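You operate a simulated robot arm through the tools that you are given. There is no shell and no other tool.

You are at the controls of a simulated robot arm. One attempt, no reset.

TASK
Strip slide 57: cover glass in the GLASS tray, sample in the SAMPLES tray, then wipe it clean.
Fine: tweezers from the blue pot and the blue cloth, both put back. Set down upright: tweezers.

It is judged by the outcome, as a careful person would: the job done as asked, and still so three seconds after it is handed in. It fails if anything else is knocked over, pushed out of place, dropped, spilled or broken. A push-on lid holds only when it is set on centred and level and pressed home; a screw cap is set on level and turned clockwise until tight. Flat cloth is picked up by pressing the open fingertips on it (5 to 10 N) and closing them slowly along it; thin cloth reads only 2 to 8 mm in the jaws.

THE ROBOT
A 6-joint arm with a two-finger gripper, fixed in place. Base frame: the origin is at the foot of the arm, x ahead of it, y to its left, z up; the work surface is at about z = 0.9. Units: m, degrees, N and s.
With the tool pointing down near the work surface it reaches from about 0.1 to 0.84 m from the base axis. Its first joint turns from -166.0 to 166.0 degrees. Payload 1.66 kg.
The tool frame sits at the grasp point between the pads (the TCP): z along the fingers, y along the line on which they close. The tips reach 0.016 m beyond it. The gripper opens to 0.111 m. The gripper's body begins 0.104 m behind the TCP.
Orientation is that of the tool frame in the base frame, as a unit quaternion [x, y, z, w]. With the fingers straight down and closing along the base's y, the tool's x points along the base's -x, its y along +y and its z along -z.

THE INTERFACE
- The arm moves only by the tool apply_moves. Its argument "plan" is a list of rows, each a list of 7 numbers: the shift along the base's x, y, z in units of 300 mm (1.0 is 300 mm), then the turn, a rotation vector about the base's x, y, z in units of 120 degrees (1.0 is 120 degrees), then the finger opening in m, from 0 to 0.111. In form: [[tx, ty, tz, rx, ry, rz, fingers], ...]. A call has 1 to 20 rows; each row is the pose to reach, as a shift and turn from the pose commanded when the call began. A call with a number of a shift or a turn outside -1 to 1 is refused whole. Rows are played at 5 a second. More than 0.05 m and 8.6 degrees between two rows, or a gripper value outside its range, and nothing of the call is played. Where a pose cannot be reached the arm comes as near as it can. A force on the tool above 40 N (or 10 N above the force at the start of the call, whichever is more), or a blocked arm, ends the call early, and 0.2 s more pass. The fingers move at their own pace and stop on an object; they squeeze with about 32 N. The grip force told is the motor's: it shows also when the fingers shut on nothing. Time passes only in rows, and 0.2 s behind the last, so rows that repeat a pose let the fingers close. The reply holds the time, the measured pose of the TCP, the force on the tool along the base axes, the opening and the grip force, in the units named above and with some noise, with the torque about the TCP (base axes, N m) and any sound that the robot's microphone picked up.
- Cameras (640 x 400 px; columns grow to the right, rows downward): "scene" is fixed at [0.0496, 0.6483, 1.4934]; the picture's right is [-0.73, -0.68, 0.00], its down [-0.37, 0.40, -0.84] and it looks along [0.57, -0.61, -0.55] (base axes); focal length 345 px, centre (320, 200). "wrist" rides on the gripper at [0.07, 0.014, -0.143] in the tool frame; the picture's right is [-0.19, 0.98, 0.00], its down [-0.87, -0.17, -0.47] and it looks along [-0.46, -0.09, 0.88] (tool axes); focal length 230 px, centre (320, 200). There is no depth. A picture from a camera that has moved, and an enlarged one, comes with that camera's place and axes in the base frame and with its lens.
- snapshot(camera): a new picture of that camera. No time passes.
- lift_body(by): slides the trunk up (or, below 0, down) by that many m; the arm rides with it, the base frame stays. It gives what a move gives, with no picture.
- zoom(camera, box): a new picture of the part [left, top, right, bottom] of that camera's present view, enlarged. No time passes.
- hand_in(): hands the job in; it is judged then, once.

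Nothing tells you positions but the pictures and the camera data. Unless the task says otherwise, let go and move clear before handing in.

The tools are called after ">>>" as name(argument=value, ...) on one line, values as JSON. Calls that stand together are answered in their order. apply_moves: Moves the arm, as the interface text tells. Its arguments: {"type":"object","properties":{"plan":{"type":"array"}},"required":["plan"]} The other tools are called the same way: lift_body (by) slides the trunk up or down; snapshot (camera) takes a picture; zoom (camera, box) takes an enlarged picture of a part of a camera's view; hand_in () hands the job in.

At the start:

```text
time: 0.0
tool_pos: [0.3432, 0.1646, 1.2761]
orientation: [0.001, 1.0, 0.0, 0.002]
wrist_force: [0.1, -0.7, 0.6]
ft_torque: [0.01, 0.01, 0.01]
gripper_width: 0.1107
grasp_force: 0.0
trunk travel left (down, up): [-0.2, 0.39]
```

scene: 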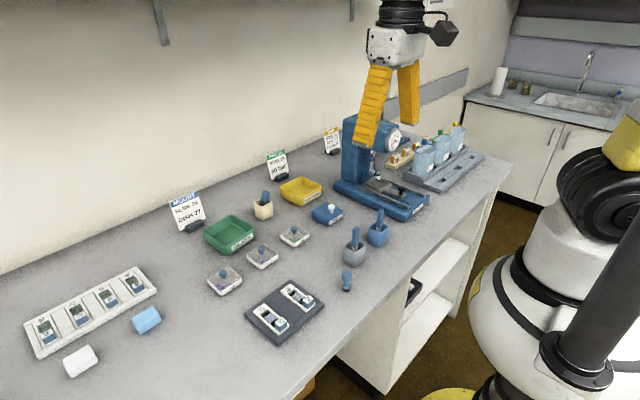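
wrist: 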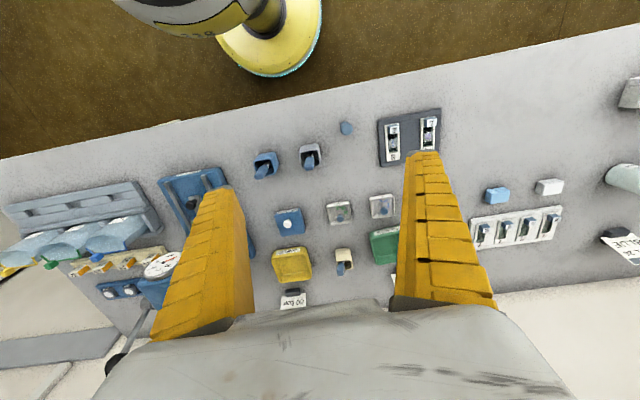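

I see a bench with slides on a dark tray and a white rack, several pots with tools, green and yellow trays, and blue and white cloths. I'll look closer before moving anything.

>>> zoom(camera="scene", box=[240, 270, 340, 350])

>>> zoom(camera="scene", box=[160, 170, 320, 270])

>>> zoom(camera="scene", box=[300, 190, 420, 300])

>>> zoom(camera="scene", box=[10, 250, 180, 390])

>>> zoom(camera="wrist", box=[240, 90, 460, 230])

>>> zoom(camera="scene", box=[320, 100, 500, 220])

```text
5.00 times, centred on (290, 310) of scene
camera zoom: at [0.0496, 0.6483, 1.4934], right [-0.73, -0.68, 0.0], down [-0.37, 0.4, -0.84], along [0.57, -0.61, -0.55], focal length 1724 px, centre (470, -350)
```

zoom: 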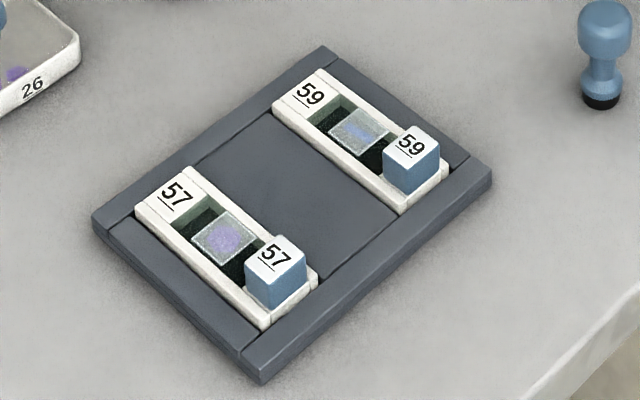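

```text
4.00 times, centred on (240, 220) of scene
camera zoom: at [0.0496, 0.6483, 1.4934], right [-0.73, -0.68, 0.0], down [-0.37, 0.4, -0.84], along [0.57, -0.61, -0.55], focal length 1379 px, centre (640, 120)
```

zoom: 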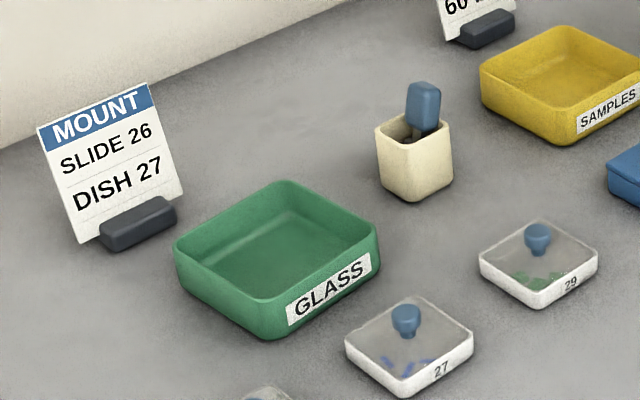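

```text
3.64 times, centred on (360, 245) of scene
camera zoom: at [0.0496, 0.6483, 1.4934], right [-0.73, -0.68, 0.0], down [-0.37, 0.4, -0.84], along [0.57, -0.61, -0.55], focal length 1254 px, centre (174, 36)
```

zoom: 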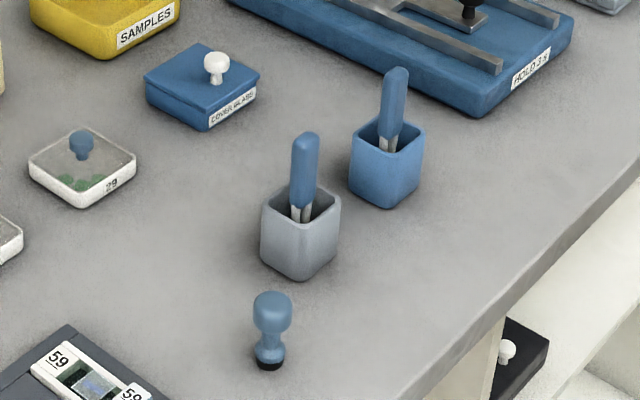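

```text
2.86 times, centred on (95, 320) of scene
camera zoom: at [0.0496, 0.6483, 1.4934], right [-0.73, -0.68, 0.0], down [-0.37, 0.4, -0.84], along [0.57, -0.61, -0.55], focal length 985 px, centre (963, -143)
```

zoom: 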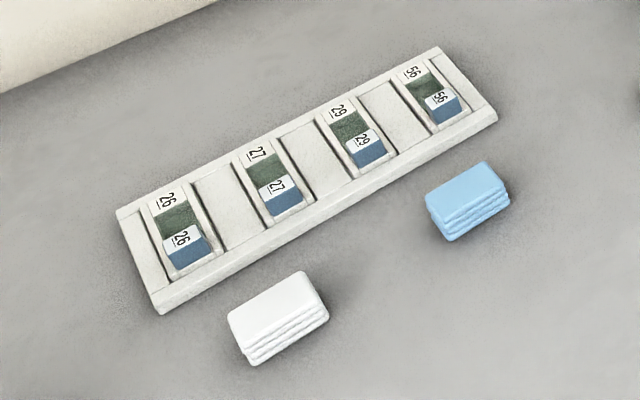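

```text
2.86 times, centred on (350, 160) of wrist
camera zoom: at [0.274, 0.1796, 1.4186], right [0.19, 0.98, 0.0], down [0.87, -0.17, 0.47], along [0.46, -0.09, -0.88], focal length 657 px, centre (234, 314)
```

zoom: 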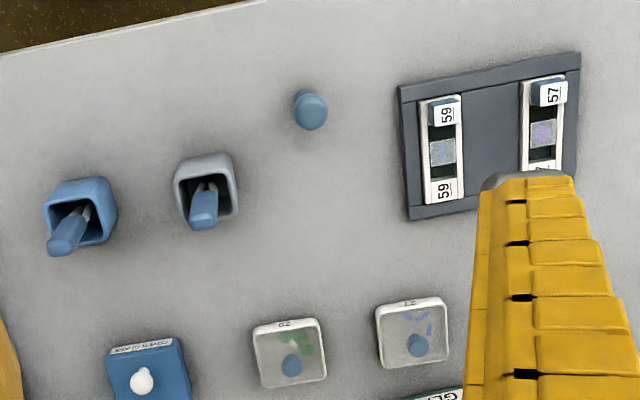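

```text
3.33 times, centred on (410, 160) of scene
camera zoom: at [0.0496, 0.6483, 1.4934], right [-0.73, -0.68, 0.0], down [-0.37, 0.4, -0.84], along [0.57, -0.61, -0.55], focal length 1149 px, centre (20, 333)
```

zoom: 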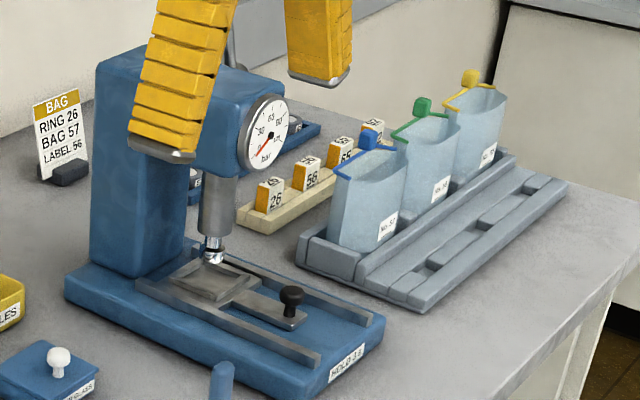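

The slides sit on a dark holder near (0.43, 0.39). The blue pot with its tweezers is near (0.41, 0.04), the green GLASS tray and the yellow SAMPLES tray are further back, and the blue cloth is far left. I'll bring the wrist camera closer to the blue pot.

>>> apply_moves(plan=[[-0.02, -0.07, -0.1, 0, 0, 0, 0.11], [-0.04, -0.14, -0.2, 0, 0, 0, 0.11], [-0.06, -0.21, -0.3, 0, 0, 0, 0.11], [-0.08, -0.28, -0.4, 0, 0, 0, 0.11], [-0.1, -0.35, -0.5, 0, 0, 0, 0.11]])

>>> snapshot(camera="wrist")

>>> zoom(camera="wrist", box=[260, 120, 420, 220])

>>> zoom(camera="scene", box=[330, 200, 400, 280])

```text
time: 1.2
tool_pos: [0.3131, 0.0613, 1.1251]
orientation: [0.0, 1.0, -0.001, 0.0]
wrist_force: [-0.4, 0.0, 0.1]
ft_torque: [0.03, -0.03, 0.0]
gripper_width: 0.1099
grasp_force: 0.0
trunk travel left (down, up): [-0.2, 0.39]
```

```text
taken
camera wrist: at [0.2434, 0.0742, 1.2684], right [0.19, 0.98, 0.0], down [0.87, -0.17, 0.47], along [0.46, -0.09, -0.88], focal length 230 px, centre (320, 200)
```

wrist: 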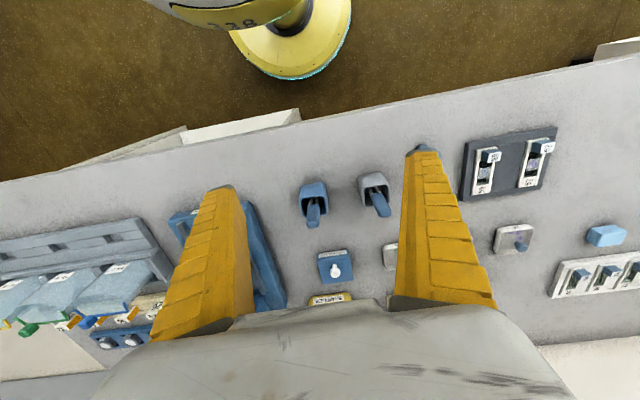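

```text
4.00 times, centred on (340, 170) of wrist
camera zoom: at [0.2434, 0.0742, 1.2684], right [0.19, 0.98, 0.0], down [0.87, -0.17, 0.47], along [0.46, -0.09, -0.88], focal length 920 px, centre (240, 320)
```

zoom: 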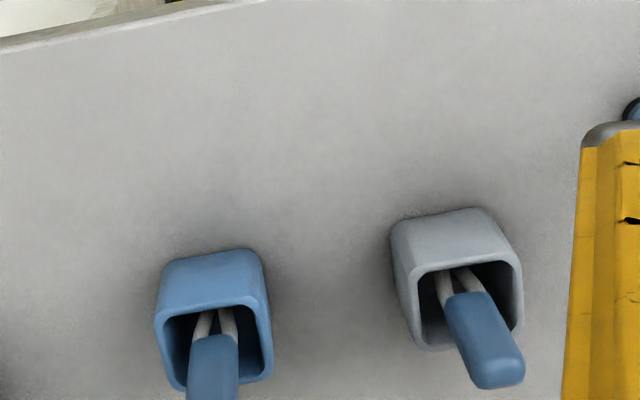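

```text
5.00 times, centred on (365, 240) of scene
camera zoom: at [0.0496, 0.6483, 1.4934], right [-0.73, -0.68, 0.0], down [-0.37, 0.4, -0.84], along [0.57, -0.61, -0.55], focal length 1724 px, centre (95, 0)
```

zoom: 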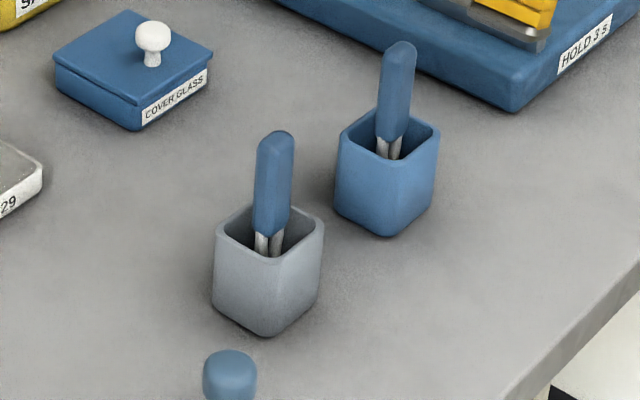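

>>> zoom(camera="wrist", box=[280, 165, 400, 240])

>>> zoom(camera="scene", box=[355, 200, 405, 250])

>>> zoom(camera="scene", box=[280, 170, 350, 230])

```text
5.33 times, centred on (340, 202) of wrist
camera zoom: at [0.2434, 0.0742, 1.2684], right [0.19, 0.98, 0.0], down [0.87, -0.17, 0.47], along [0.46, -0.09, -0.88], focal length 1227 px, centre (213, 187)
```

zoom: 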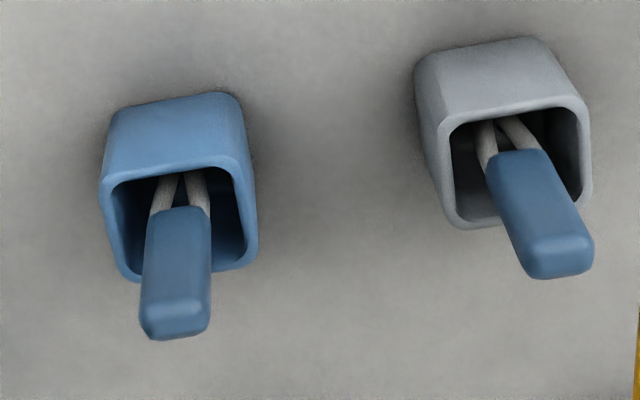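

```text
8.00 times, centred on (380, 225) of scene
camera zoom: at [0.0496, 0.6483, 1.4934], right [-0.73, -0.68, 0.0], down [-0.37, 0.4, -0.84], along [0.57, -0.61, -0.55], focal length 2758 px, centre (-160, 0)
```

zoom: 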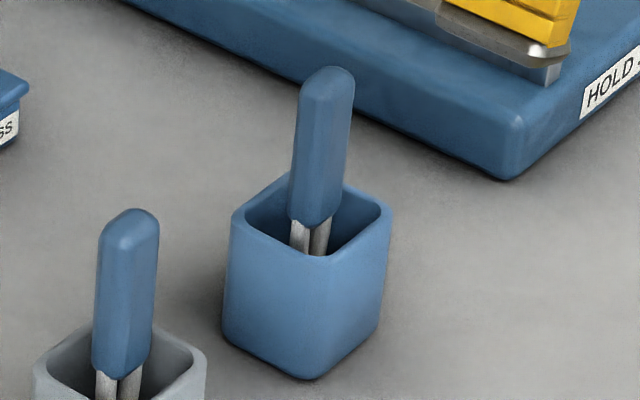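

```text
6.67 times, centred on (315, 200) of scene
camera zoom: at [0.0496, 0.6483, 1.4934], right [-0.73, -0.68, 0.0], down [-0.37, 0.4, -0.84], along [0.57, -0.61, -0.55], focal length 2298 px, centre (353, 200)
```

zoom: 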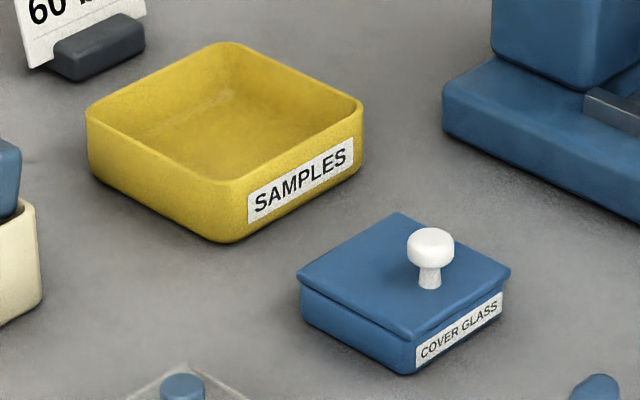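

The blue pot's tweezers stand nearly upright. I place the handle at about (0.42, 0.03) with its top near z = 1.0, and its two prongs are spread along y. I'll hover above it for a closer check.

>>> apply_moves(plan=[[0.12, -0.035, -0.05, 0, 0, 0, 0.07], [0.24, -0.07, -0.1, 0, 0, 0, 0.07], [0.357, -0.1, -0.153, 0, 0, 0, 0.07]])

>>> snapshot(camera="wrist")

>>> zoom(camera="wrist", box=[260, 130, 380, 205])

>>> zoom(camera="scene", box=[340, 170, 420, 250])

```text
time: 2.0
tool_pos: [0.4213, 0.0298, 1.0798]
orientation: [0.0, 1.0, 0.0, 0.0]
wrist_force: [-0.4, -0.7, -0.9]
ft_torque: [-0.02, 0.02, -0.02]
gripper_width: 0.0717
grasp_force: 1.0
trunk travel left (down, up): [-0.2, 0.39]
```

```text
taken
camera wrist: at [0.3519, 0.044, 1.2226], right [0.19, 0.98, 0.0], down [0.87, -0.17, 0.47], along [0.46, -0.09, -0.88], focal length 230 px, centre (320, 200)
```

wrist: 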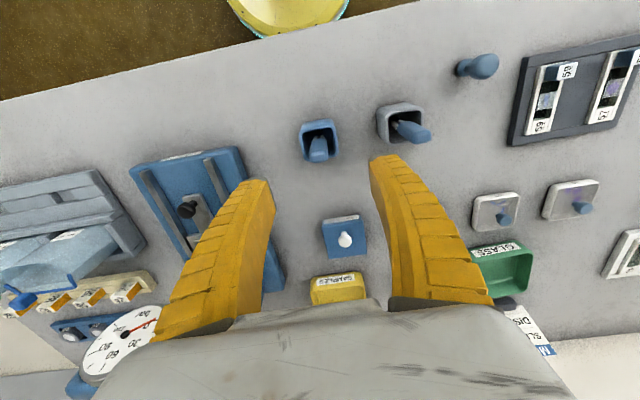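

```text
5.33 times, centred on (320, 168) of wrist
camera zoom: at [0.3519, 0.044, 1.2226], right [0.19, 0.98, 0.0], down [0.87, -0.17, 0.47], along [0.46, -0.09, -0.88], focal length 1227 px, centre (320, 373)
```

zoom: 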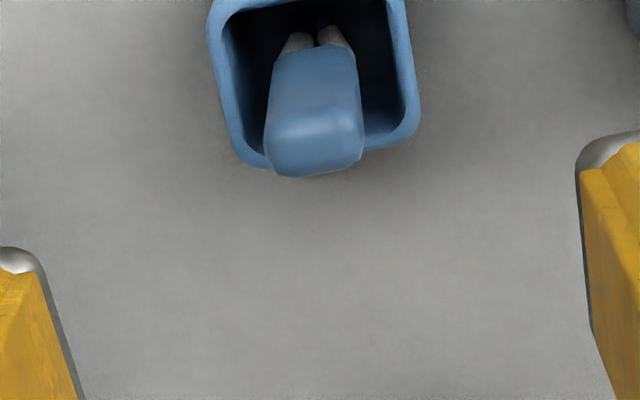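

```text
5.00 times, centred on (380, 210) of scene
camera zoom: at [0.0496, 0.6483, 1.4934], right [-0.73, -0.68, 0.0], down [-0.37, 0.4, -0.84], along [0.57, -0.61, -0.55], focal length 1724 px, centre (20, 150)
```

zoom: 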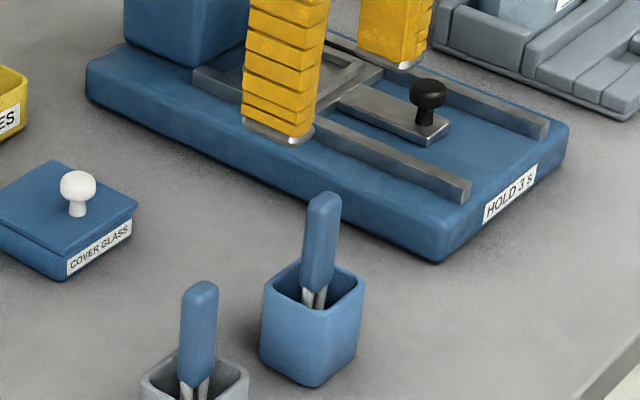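

The handle is about 17 mm wide and centred at (0.421, 0.030), with its top at z≈1.0 and its sides square to the base axes. I'll go down and close on it.

>>> apply_moves(plan=[[0.0, 0.0, -0.1, 0, 0, 0, 0.06], [0.0, 0.0, -0.2, 0, 0, 0, 0.05], [0.0, 0.0, -0.3, 0, 0, 0, 0.05], [0.0, 0.0, -0.33, 0, 0, 0, 0.05], [0.0, 0.0, -0.33, 0, 0, 0, 0.05]])

>>> zoom(camera="wrist", box=[240, 130, 400, 230])

>>> zoom(camera="scene", box=[340, 170, 420, 250])

```text
time: 3.2
tool_pos: [0.4195, 0.0316, 0.9803]
orientation: [0.0, 1.0, -0.001, 0.0]
wrist_force: [-0.7, -0.4, 0.6]
ft_torque: [-0.02, -0.02, 0.0]
gripper_width: 0.0522
grasp_force: 1.9
trunk travel left (down, up): [-0.2, 0.39]
```

```text
4.00 times, centred on (320, 180) of wrist
camera zoom: at [0.3503, 0.0448, 1.1237], right [0.19, 0.98, 0.0], down [0.87, -0.17, 0.47], along [0.46, -0.09, -0.88], focal length 920 px, centre (320, 280)
```

zoom: 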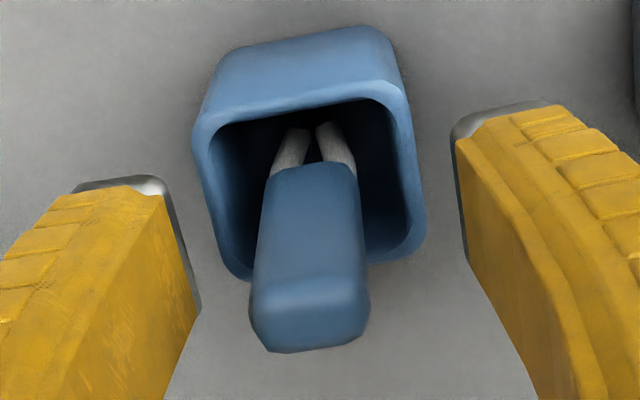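

```text
5.00 times, centred on (380, 210) of scene
camera zoom: at [0.0496, 0.6483, 1.4934], right [-0.73, -0.68, 0.0], down [-0.37, 0.4, -0.84], along [0.57, -0.61, -0.55], focal length 1724 px, centre (20, 150)
```

zoom: 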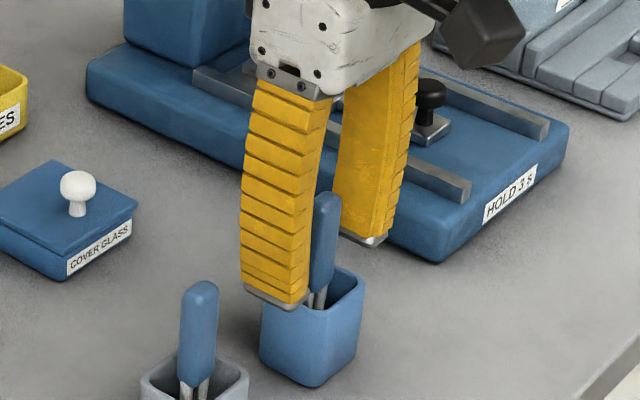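

>>> apply_moves(plan=[[0, 0, 0, 0, 0, 0, 0.04], [0, 0, 0, 0, 0, 0, 0.03], [0, 0, 0, 0, 0, 0, 0.022], [0, 0, 0, 0, 0, 0, 0.018], [0, 0, 0, 0, 0, 0, 0.014], [0, 0, 0, 0, 0, 0, 0.014]])

>>> zoom(camera="wrist", box=[240, 130, 400, 230])

```text
time: 4.6
tool_pos: [0.4211, 0.0311, 0.9815]
orientation: [0.0, 1.0, 0.0, 0.0]
wrist_force: [0.6, 0.0, -0.9]
ft_torque: [-0.01, 0.02, -0.03]
gripper_width: 0.0176
grasp_force: 2.6
trunk travel left (down, up): [-0.2, 0.39]
```

```text
4.00 times, centred on (320, 180) of wrist
camera zoom: at [0.3506, 0.0448, 1.1238], right [0.19, 0.98, 0.0], down [0.87, -0.17, 0.47], along [0.46, -0.09, -0.88], focal length 920 px, centre (320, 280)
```

zoom: 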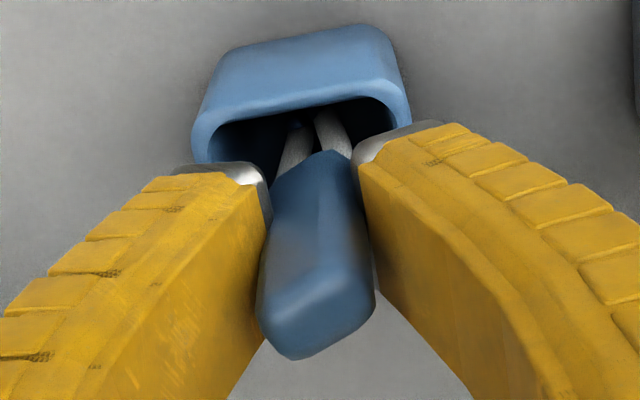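

>>> apply_moves(plan=[[0, 0, 0, 0, 0, 0, 0.012], [0, 0, 0, 0, 0, 0, 0.01], [0, 0, 0, 0, 0, 0, 0.01]])

>>> zoom(camera="wrist", box=[240, 130, 400, 230])

>>> zoom(camera="scene", box=[340, 170, 420, 250])

```text
time: 5.4
tool_pos: [0.4201, 0.0315, 0.9805]
orientation: [0.0, 1.0, 0.0, 0.0]
wrist_force: [0.2, -0.3, 0.2]
ft_torque: [-0.06, -0.01, -0.03]
gripper_width: 0.0111
grasp_force: 32.1
trunk travel left (down, up): [-0.2, 0.39]
```

```text
4.00 times, centred on (320, 180) of wrist
camera zoom: at [0.3506, 0.0448, 1.1238], right [0.19, 0.98, 0.0], down [0.87, -0.17, 0.47], along [0.46, -0.09, -0.88], focal length 920 px, centre (320, 280)
```

zoom: 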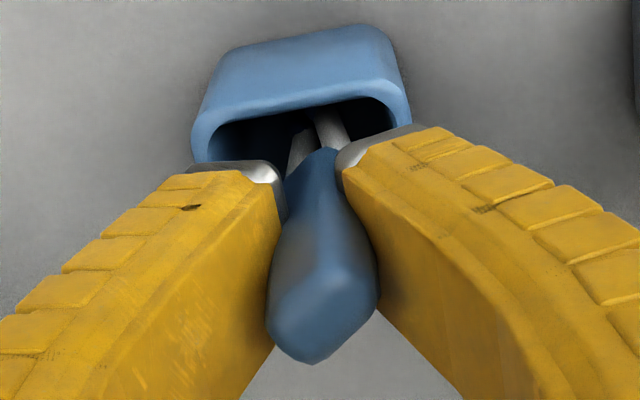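

```text
5.00 times, centred on (380, 210) of scene
camera zoom: at [0.0496, 0.6483, 1.4934], right [-0.73, -0.68, 0.0], down [-0.37, 0.4, -0.84], along [0.57, -0.61, -0.55], focal length 1724 px, centre (20, 150)
```

zoom: 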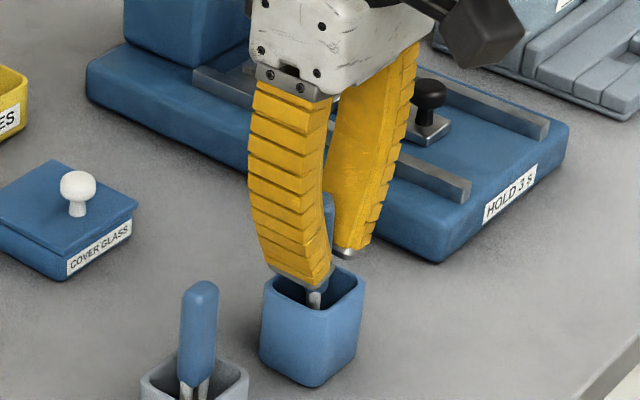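

>>> apply_moves(plan=[[0, 0, 0, 0, 0, 0, 0.008], [0, 0, 0, 0, 0, 0, 0.006], [0, 0, 0, 0, 0, 0, 0.004]])

>>> zoom(camera="wrist", box=[280, 140, 360, 230])

```text
time: 6.2
tool_pos: [0.4193, 0.032, 0.9797]
orientation: [0.0, 1.0, 0.0, 0.0]
wrist_force: [0.2, -0.7, -0.7]
ft_torque: [-0.01, 0.02, -0.03]
gripper_width: 0.0103
grasp_force: 32.0
trunk travel left (down, up): [-0.2, 0.39]
```

```text
4.44 times, centred on (320, 185) of wrist
camera zoom: at [0.3506, 0.0448, 1.1238], right [0.19, 0.98, 0.0], down [0.87, -0.17, 0.47], along [0.46, -0.09, -0.88], focal length 1022 px, centre (320, 267)
```

zoom: 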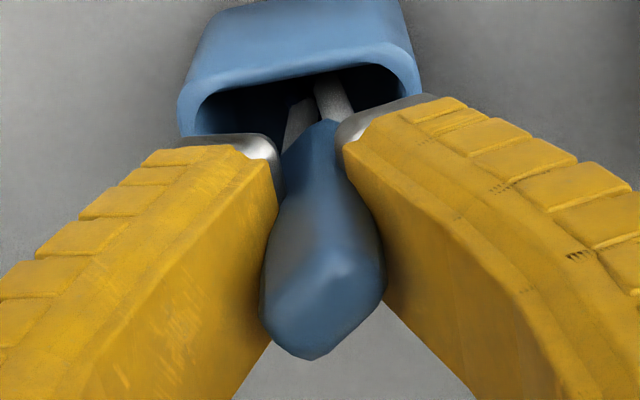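

>>> zoom(camera="scene", box=[360, 195, 410, 235])

>>> zoom(camera="wrist", box=[300, 150, 345, 220])

```text
10.00 times, centred on (385, 215) of scene
camera zoom: at [0.0496, 0.6483, 1.4934], right [-0.73, -0.68, 0.0], down [-0.37, 0.4, -0.84], along [0.57, -0.61, -0.55], focal length 3448 px, centre (-330, 50)
```

zoom: 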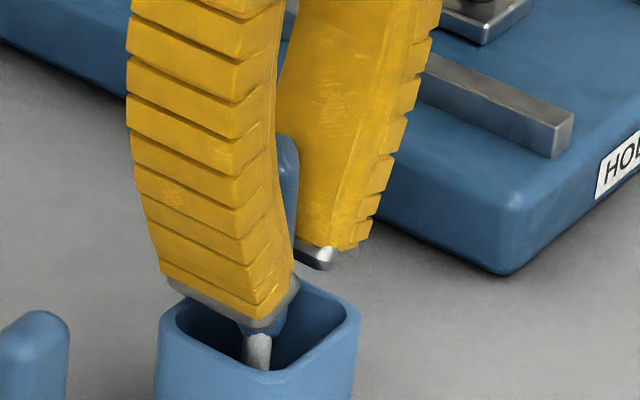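

```text
5.71 times, centred on (322, 185) of wrist
camera zoom: at [0.3506, 0.0448, 1.1238], right [0.19, 0.98, 0.0], down [0.87, -0.17, 0.47], along [0.46, -0.09, -0.88], focal length 1315 px, centre (306, 286)
```

zoom: 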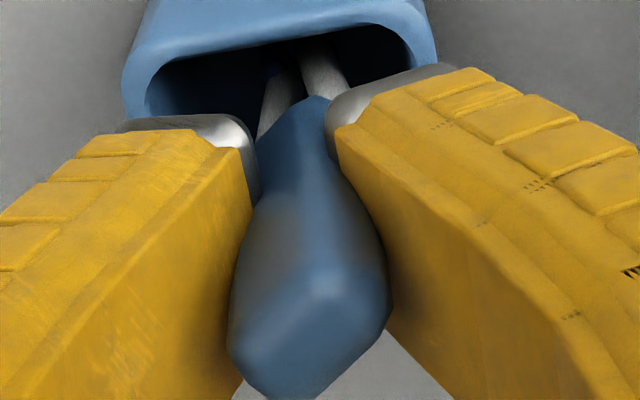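

The handle twisted in the jaws, because pinching across its wide side isn't stable. I'll open again, check how it stands, and then grip its wide flat faces instead.

>>> apply_moves(plan=[[0, 0, 0, 0, 0, 0, 0.015], [0, 0, 0, 0, 0, 0, 0.02], [0, 0, 0, 0, 0, 0, 0.03], [0, 0, 0, 0, 0, 0, 0.05], [0, 0, 0, 0, 0, 0, 0.05]])

>>> zoom(camera="wrist", box=[240, 130, 400, 230])

>>> zoom(camera="scene", box=[350, 190, 410, 240])

```text
time: 7.4
tool_pos: [0.4206, 0.0311, 0.9797]
orientation: [0.0, 1.0, -0.001, 0.001]
wrist_force: [-0.1, -0.2, -0.5]
ft_torque: [0.01, 0.01, -0.03]
gripper_width: 0.0523
grasp_force: 1.3
trunk travel left (down, up): [-0.2, 0.39]
```

```text
4.00 times, centred on (320, 180) of wrist
camera zoom: at [0.3506, 0.0448, 1.1238], right [0.19, 0.98, 0.0], down [0.87, -0.17, 0.47], along [0.46, -0.09, -0.88], focal length 920 px, centre (320, 280)
```

zoom: 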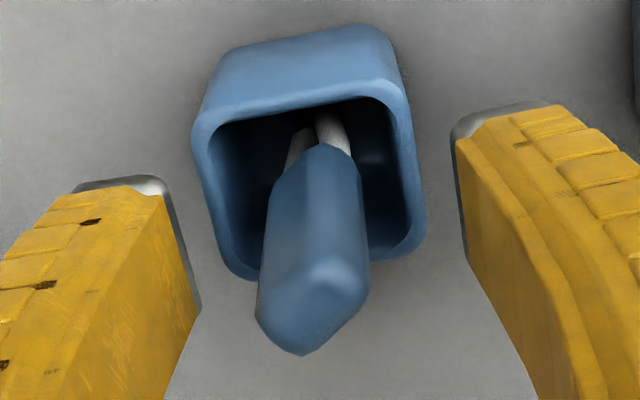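

```text
8.00 times, centred on (380, 215) of scene
camera zoom: at [0.0496, 0.6483, 1.4934], right [-0.73, -0.68, 0.0], down [-0.37, 0.4, -0.84], along [0.57, -0.61, -0.55], focal length 2758 px, centre (-160, 80)
```

zoom: 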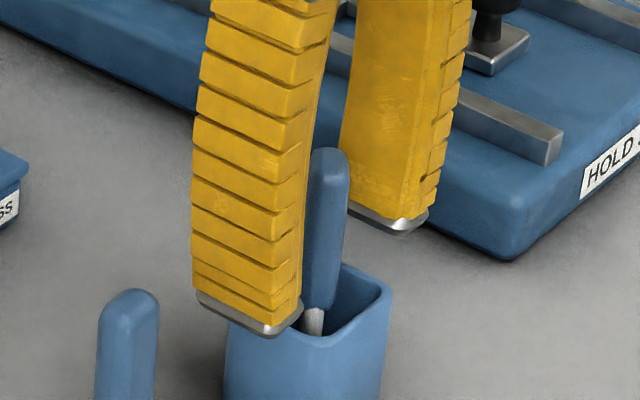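

>>> apply_moves(plan=[[0, 0, 0.1, 0, 0, 0, 0.06], [0, 0, 0.2, 0, 0, 0, 0.07], [-0.05, 0, 0.33, 0, 0, 0, 0.08]])

>>> zoom(camera="wrist", box=[290, 120, 350, 170])

>>> zoom(camera="scene", box=[355, 200, 405, 240])

```text
time: 8.2
tool_pos: [0.4055, 0.0315, 1.0795]
orientation: [0.0, 1.0, 0.0, -0.001]
wrist_force: [0.9, -0.1, 0.6]
ft_torque: [0.02, 0.03, 0.02]
gripper_width: 0.0812
grasp_force: 1.0
trunk travel left (down, up): [-0.2, 0.39]
```

```text
8.00 times, centred on (320, 145) of wrist
camera zoom: at [0.3358, 0.0447, 1.223], right [0.19, 0.98, 0.0], down [0.87, -0.17, 0.47], along [0.46, -0.09, -0.88], focal length 1841 px, centre (320, 640)
```

zoom: 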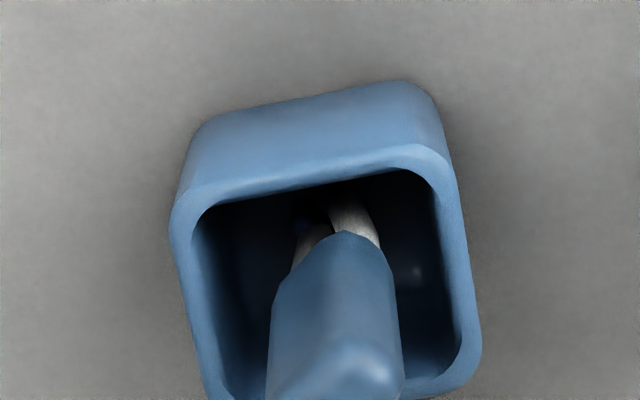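

```text
10.00 times, centred on (380, 220) of scene
camera zoom: at [0.0496, 0.6483, 1.4934], right [-0.73, -0.68, 0.0], down [-0.37, 0.4, -0.84], along [0.57, -0.61, -0.55], focal length 3448 px, centre (-280, 0)
```

zoom: 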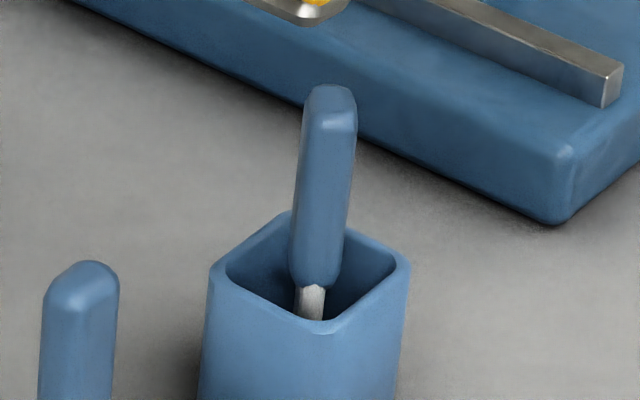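

The tweezers now stand upright, twisted about 40° in the pot. I'll turn the gripper about −47° so that it closes across the handle's thin side.

>>> apply_moves(plan=[[0.01, 0, 0, 0, 0, -0.065, 0.08], [0.02, 0, 0, 0, 0, -0.13, 0.08], [0.03, 0, 0, 0, 0, -0.195, 0.08], [0.04, 0, 0, 0, 0, -0.26, 0.08], [0.05, 0, 0, 0, 0, -0.325, 0.08], [0.05, 0, 0, 0, 0, -0.39, 0.08], [0.05, 0, 0, 0, 0, -0.39, 0.07]])

>>> snapshot(camera="wrist")

>>> zoom(camera="wrist", box=[280, 110, 360, 170])

```text
time: 9.8
tool_pos: [0.4207, 0.0302, 1.08]
orientation: [0.398, 0.917, 0.001, 0.0]
wrist_force: [0.5, 0.0, -0.6]
ft_torque: [-0.02, 0.0, 0.0]
gripper_width: 0.0719
grasp_force: 1.8
trunk travel left (down, up): [-0.2, 0.39]
```

```text
taken
camera wrist: at [0.3831, 0.0911, 1.2228], right [0.85, 0.53, 0.0], down [0.47, -0.75, 0.47], along [0.25, -0.4, -0.88], focal length 230 px, centre (320, 200)
```

wrist: 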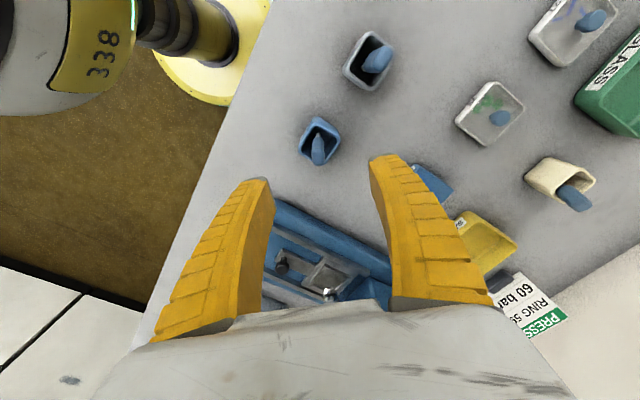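

```text
6.67 times, centred on (320, 140) of wrist
camera zoom: at [0.3831, 0.0911, 1.2228], right [0.85, 0.53, 0.0], down [0.47, -0.75, 0.47], along [0.25, -0.4, -0.88], focal length 1534 px, centre (320, 600)
```

zoom: 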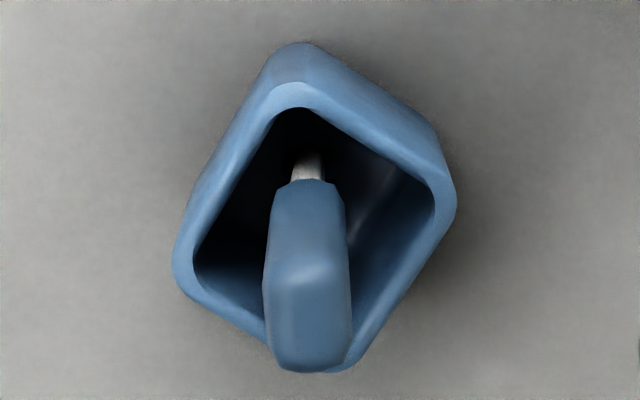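

>>> apply_moves(plan=[[0, 0, -0.12, 0, 0, 0, 0.06], [0, 0, -0.24, 0, 0, 0, 0.05], [0, 0, -0.33, 0, 0, 0, 0.045], [0, 0, -0.347, 0, 0, 0, 0.04], [0, 0, -0.347, 0, 0, 0, 0.03], [0, 0, -0.347, 0, 0, 0, 0.022], [0, 0, -0.347, 0, 0, 0, 0.016], [0, 0, -0.347, 0, 0, 0, 0.012], [0, 0, -0.347, 0, 0, 0, 0.012]])

>>> zoom(camera="wrist", box=[260, 130, 380, 220])

```text
time: 11.8
tool_pos: [0.4207, 0.031, 0.9746]
orientation: [0.397, 0.918, 0.0, 0.0]
wrist_force: [0.0, -0.7, -0.6]
ft_torque: [-0.02, 0.0, -0.03]
gripper_width: 0.0153
grasp_force: 2.0
trunk travel left (down, up): [-0.2, 0.39]
```

```text
4.44 times, centred on (320, 175) of wrist
camera zoom: at [0.3831, 0.0911, 1.1185], right [0.85, 0.53, 0.0], down [0.47, -0.75, 0.47], along [0.25, -0.4, -0.88], focal length 1022 px, centre (320, 311)
```

zoom: 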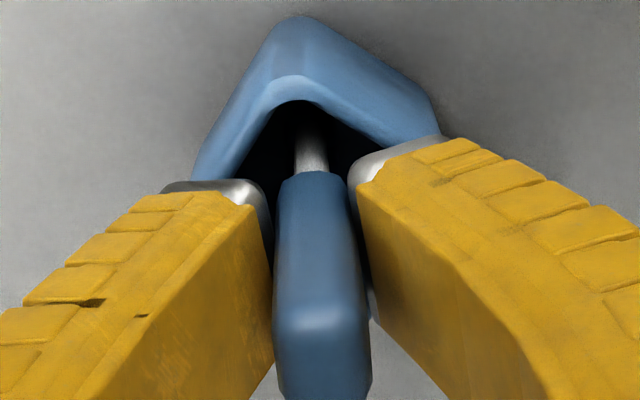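

The thin side now sits squarely between the fingers, so I'll close fully.

>>> apply_moves(plan=[[0, 0, 0, 0, 0, 0, 0.01], [0, 0, 0, 0, 0, 0, 0.008], [0, 0, 0, 0, 0, 0, 0.005], [0, 0, 0, 0, 0, 0, 0.005]])

>>> zoom(camera="wrist", box=[260, 130, 380, 220])

>>> zoom(camera="scene", box=[350, 190, 410, 240])

```text
time: 12.8
tool_pos: [0.4209, 0.0312, 0.9757]
orientation: [0.398, 0.918, 0.0, 0.0]
wrist_force: [0.3, -0.7, 7.4]
ft_torque: [0.0, 0.0, 0.02]
gripper_width: 0.0083
grasp_force: 32.3
trunk travel left (down, up): [-0.2, 0.39]
```

```text
4.44 times, centred on (320, 175) of wrist
camera zoom: at [0.3829, 0.0911, 1.1187], right [0.85, 0.53, 0.0], down [0.47, -0.75, 0.47], along [0.25, -0.4, -0.88], focal length 1022 px, centre (320, 311)
```

zoom: 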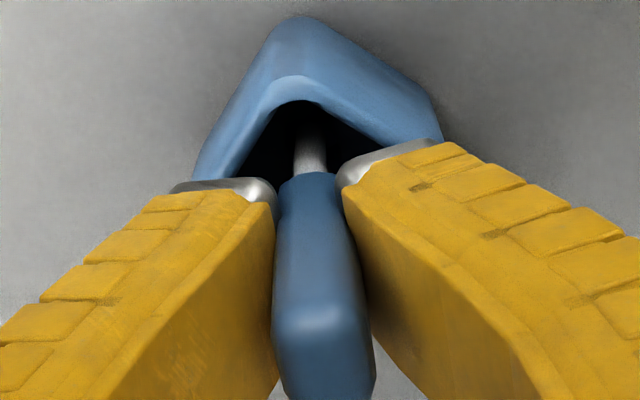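

```text
8.00 times, centred on (380, 215) of scene
camera zoom: at [0.0496, 0.6483, 1.4934], right [-0.73, -0.68, 0.0], down [-0.37, 0.4, -0.84], along [0.57, -0.61, -0.55], focal length 2758 px, centre (-160, 80)
```

zoom: 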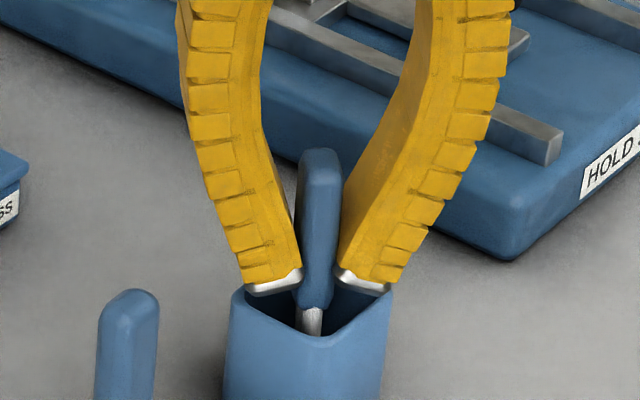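

Gripped at 8 mm with 32 N. I'll lift straight up and check how it's held.

>>> apply_moves(plan=[[0, 0, 0.05, 0, 0, 0, 0.005], [0, 0, 0.15, 0, 0, 0, 0.005], [0, 0, 0.3, 0, 0, 0, 0.005], [0, 0, 0.45, 0, 0, 0, 0.005], [0, 0, 0.6, 0, 0, 0, 0.005]])

>>> snapshot(camera="scene")

>>> zoom(camera="wrist", box=[240, 120, 400, 220])

```text
time: 14.0
tool_pos: [0.4199, 0.0322, 1.1549]
orientation: [0.398, 0.918, 0.001, 0.0]
wrist_force: [0.1, -0.5, 0.2]
ft_torque: [0.0, -0.03, -0.01]
gripper_width: 0.0059
grasp_force: 31.8
trunk travel left (down, up): [-0.2, 0.39]
```

```text
taken
```

scene: 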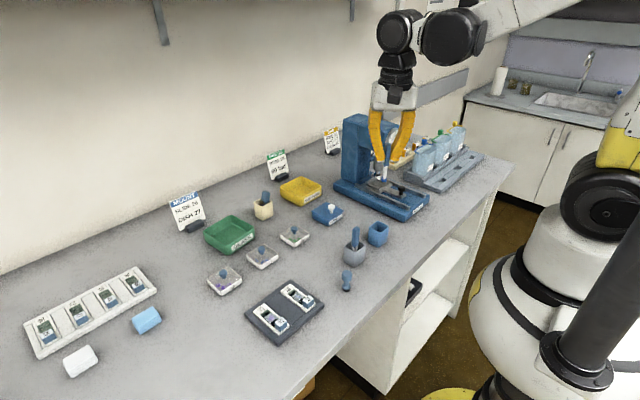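

```text
4.00 times, centred on (320, 170) of wrist
camera zoom: at [0.3826, 0.0921, 1.299], right [0.85, 0.53, 0.0], down [0.47, -0.75, 0.47], along [0.25, -0.4, -0.88], focal length 920 px, centre (320, 320)
```

zoom: 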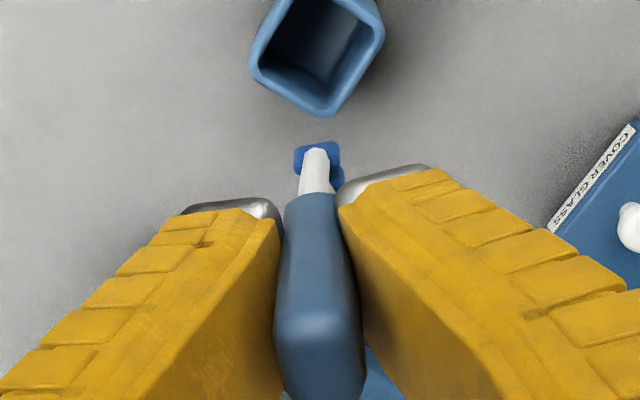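

>>> zoom(camera="scene", box=[355, 110, 435, 210])

>>> zoom(camera="scene", box=[375, 150, 405, 190])

>>> zoom(camera="wrist", box=[300, 140, 340, 180])

```text
4.00 times, centred on (395, 160) of scene
camera zoom: at [0.0496, 0.6483, 1.4934], right [-0.73, -0.68, 0.0], down [-0.37, 0.4, -0.84], along [0.57, -0.61, -0.55], focal length 1379 px, centre (20, 360)
```

zoom: 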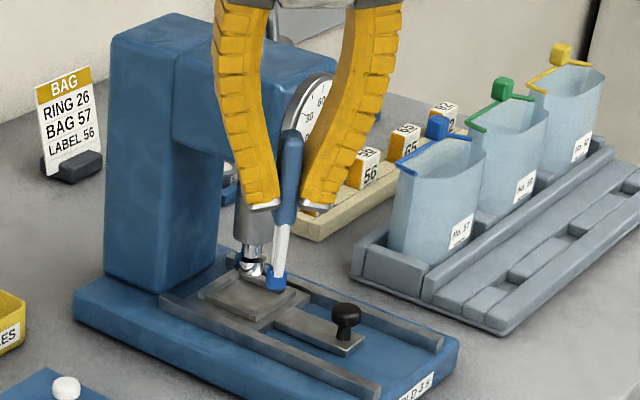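

```text
10.00 times, centred on (390, 170) of scene
camera zoom: at [0.0496, 0.6483, 1.4934], right [-0.73, -0.68, 0.0], down [-0.37, 0.4, -0.84], along [0.57, -0.61, -0.55], focal length 3448 px, centre (-380, 500)
```

zoom: 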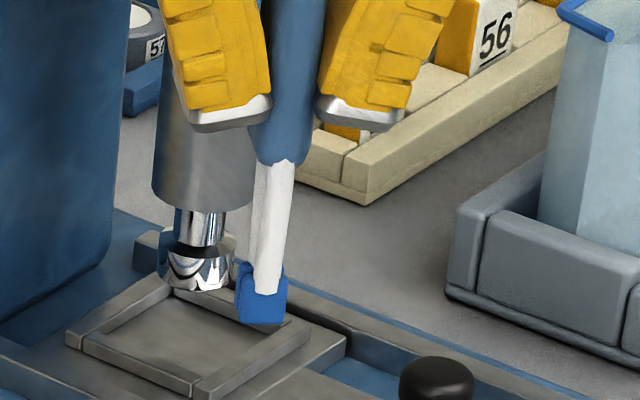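

```text
10.00 times, centred on (320, 160) of wrist
camera zoom: at [0.3826, 0.0921, 1.299], right [0.85, 0.53, 0.0], down [0.47, -0.75, 0.47], along [0.25, -0.4, -0.88], focal length 2301 px, centre (320, 600)
```

zoom: 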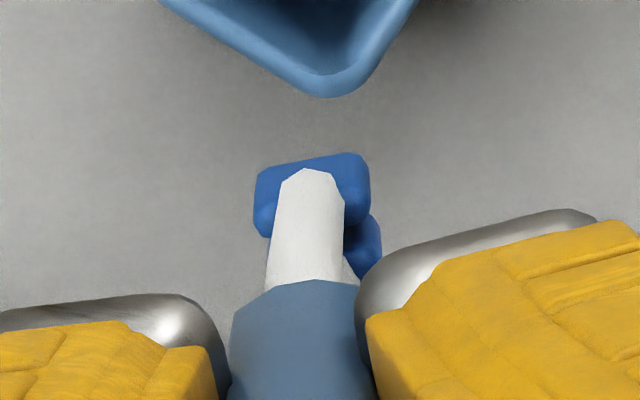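

The tweezers are out of the pot. They have two prongs with blue pads about 68 mm below the TCP. I'll carry them toward the slides and turn the gripper back square to look at the target.

>>> apply_moves(plan=[[-0.025, 0.11, 0, 0, 0, 0.065, 0.004], [-0.05, 0.22, 0, 0, 0, 0.13, 0.004], [-0.075, 0.33, 0, 0, 0, 0.195, 0.004], [-0.1, 0.44, 0, 0, 0, 0.26, 0.004], [-0.125, 0.55, 0, 0, 0, 0.325, 0.004], [-0.15, 0.66, 0, 0, 0, 0.39, 0.004], [-0.2, 0.8, 0, 0, 0, 0.39, 0.004], [-0.25, 0.95, 0, 0, 0, 0.39, 0.004]])

>>> snapshot(camera="wrist")

>>> snapshot(camera="scene")

```text
time: 15.8
tool_pos: [0.3436, 0.3183, 1.1548]
orientation: [0.0, 1.0, -0.001, 0.001]
wrist_force: [-0.1, 0.2, -1.1]
ft_torque: [-0.01, -0.02, -0.01]
gripper_width: 0.006
grasp_force: 31.5
trunk travel left (down, up): [-0.2, 0.39]
```

```text
taken
camera wrist: at [0.2743, 0.3317, 1.2983], right [0.19, 0.98, 0.0], down [0.87, -0.17, 0.47], along [0.46, -0.09, -0.88], focal length 230 px, centre (320, 200)
```

wrist: 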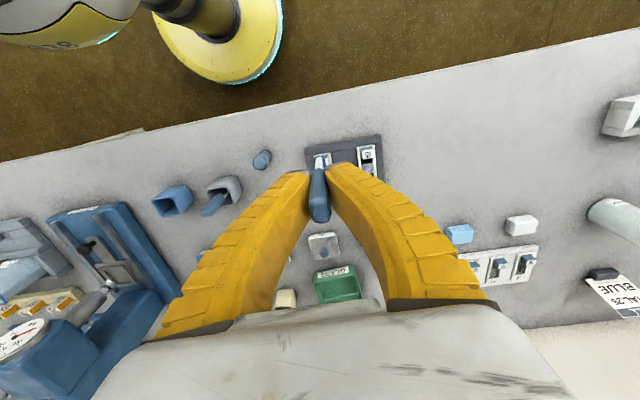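

```text
taken
```

scene: 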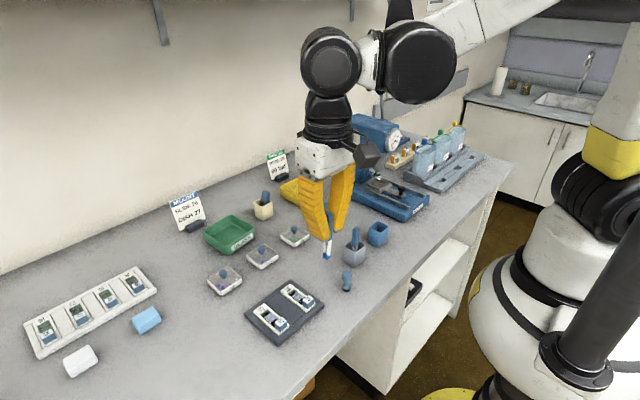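

>>> zoom(camera="wrist", box=[295, 125, 415, 205])

>>> zoom(camera="scene", box=[305, 205, 345, 265])

>>> zoom(camera="scene", box=[255, 295, 305, 340])

>>> zoom(camera="scene", box=[315, 235, 345, 265])

```text
5.00 times, centred on (355, 165) of wrist
camera zoom: at [0.2743, 0.3317, 1.2983], right [0.19, 0.98, 0.0], down [0.87, -0.17, 0.47], along [0.46, -0.09, -0.88], focal length 1150 px, centre (145, 375)
```

zoom: 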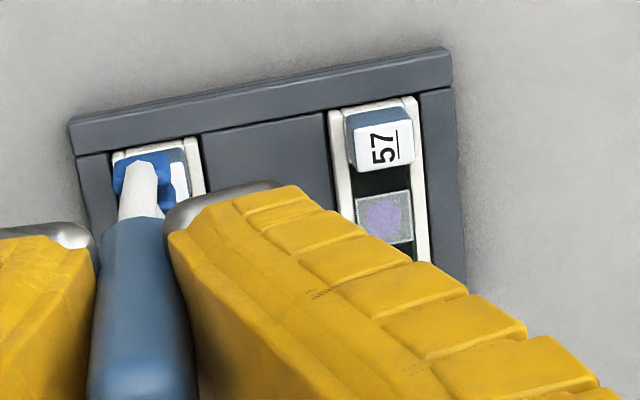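

```text
6.67 times, centred on (325, 235) of scene
camera zoom: at [0.0496, 0.6483, 1.4934], right [-0.73, -0.68, 0.0], down [-0.37, 0.4, -0.84], along [0.57, -0.61, -0.55], focal length 2298 px, centre (287, -33)
```

zoom: 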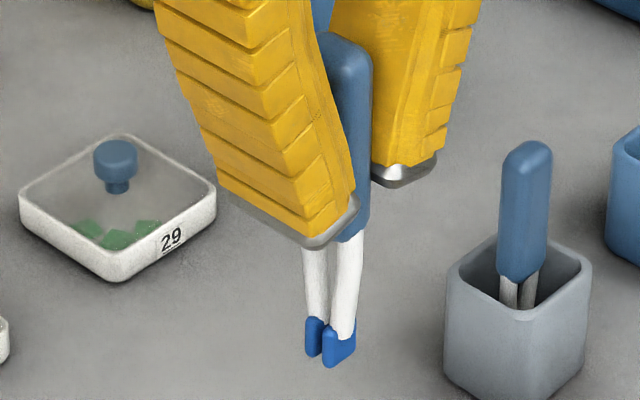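

```text
8.89 times, centred on (280, 318) of scene
camera zoom: at [0.0496, 0.6483, 1.4934], right [-0.73, -0.68, 0.0], down [-0.37, 0.4, -0.84], along [0.57, -0.61, -0.55], focal length 3064 px, centre (676, -844)
```

zoom: 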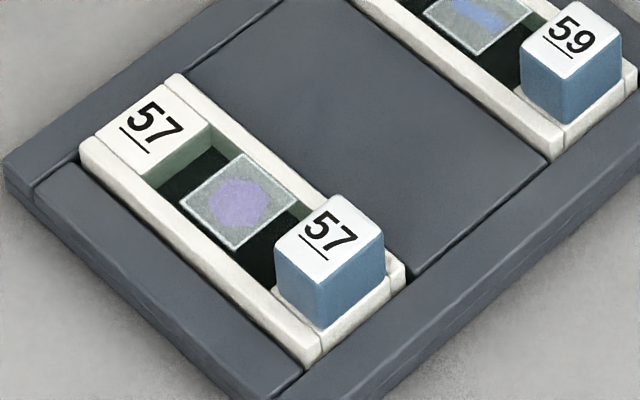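

```text
13.33 times, centred on (330, 250) of scene
camera zoom: at [0.0496, 0.6483, 1.4934], right [-0.73, -0.68, 0.0], down [-0.37, 0.4, -0.84], along [0.57, -0.61, -0.55], focal length 4597 px, centre (187, -467)
```

zoom: 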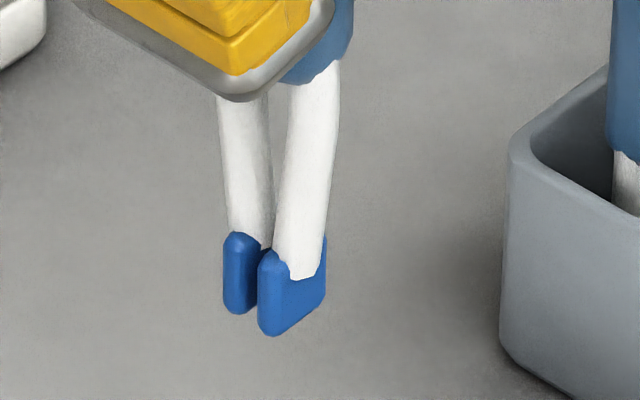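

The pads have a small gap between them. To see how the tips behave, I'll turn the tweezers side-on to the scene camera.

>>> apply_moves(plan=[[0, 0, 0, 0, 0, 0.06, 0.004], [0, 0, 0, 0, 0, 0.12, 0.004], [0, 0, 0, 0, 0, 0.18, 0.004], [0, 0, 0, 0, 0, 0.24, 0.004], [0, 0, 0, 0, 0, 0.3, 0.004], [0, 0, 0, 0, 0, 0.36, 0.004], [0, 0, 0, 0, 0, 0.36, 0.004]])

>>> zoom(camera="scene", box=[295, 205, 355, 275])

>>> zoom(camera="wrist", box=[295, 140, 345, 210])

```text
time: 17.4
tool_pos: [0.3454, 0.3161, 1.1561]
orientation: [-0.368, 0.93, 0.0, 0.0]
wrist_force: [-0.4, 1.0, 0.8]
ft_torque: [0.01, 0.01, 0.0]
gripper_width: 0.0058
grasp_force: 32.1
trunk travel left (down, up): [-0.2, 0.39]
```

```text
5.71 times, centred on (325, 240) of scene
camera zoom: at [0.0496, 0.6483, 1.4934], right [-0.73, -0.68, 0.0], down [-0.37, 0.4, -0.84], along [0.57, -0.61, -0.55], focal length 1970 px, centre (291, -29)
```

zoom: 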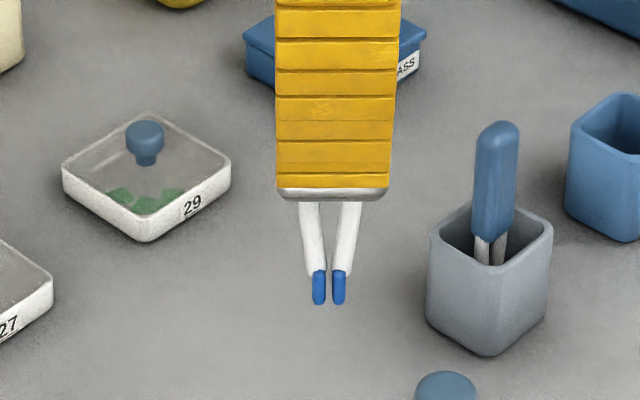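

```text
5.71 times, centred on (320, 175) of wrist
camera zoom: at [0.2857, 0.2783, 1.2991], right [-0.53, 0.85, 0.0], down [0.75, 0.47, 0.47], along [0.4, 0.25, -0.88], focal length 1315 px, centre (320, 343)
```

zoom: 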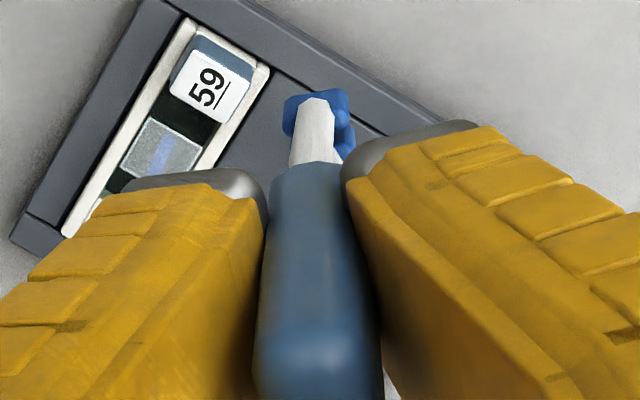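

>>> apply_moves(plan=[[0, 0, 0, 0, 0, 0, 0.006], [0, 0, 0, 0, 0, 0, 0.007], [0, 0, 0, 0, 0, 0, 0.007]])

>>> zoom(camera="scene", box=[295, 205, 355, 275])

```text
time: 18.2
tool_pos: [0.3457, 0.3172, 1.1564]
orientation: [-0.368, 0.93, 0.001, 0.0]
wrist_force: [-0.5, -0.4, -0.4]
ft_torque: [-0.03, -0.04, 0.01]
gripper_width: 0.0069
grasp_force: 31.8
trunk travel left (down, up): [-0.2, 0.39]
```

```text
5.71 times, centred on (325, 240) of scene
camera zoom: at [0.0496, 0.6483, 1.4934], right [-0.73, -0.68, 0.0], down [-0.37, 0.4, -0.84], along [0.57, -0.61, -0.55], focal length 1970 px, centre (291, -29)
```

zoom: 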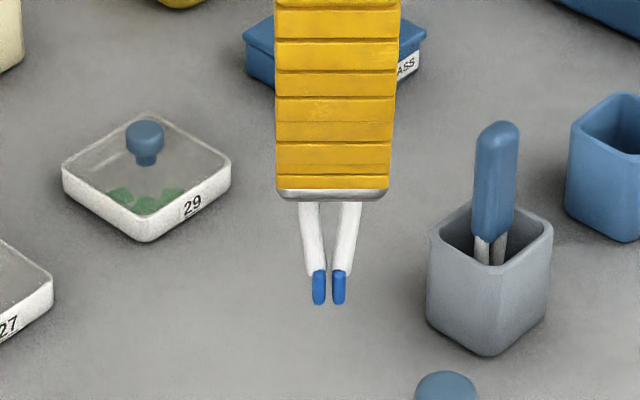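

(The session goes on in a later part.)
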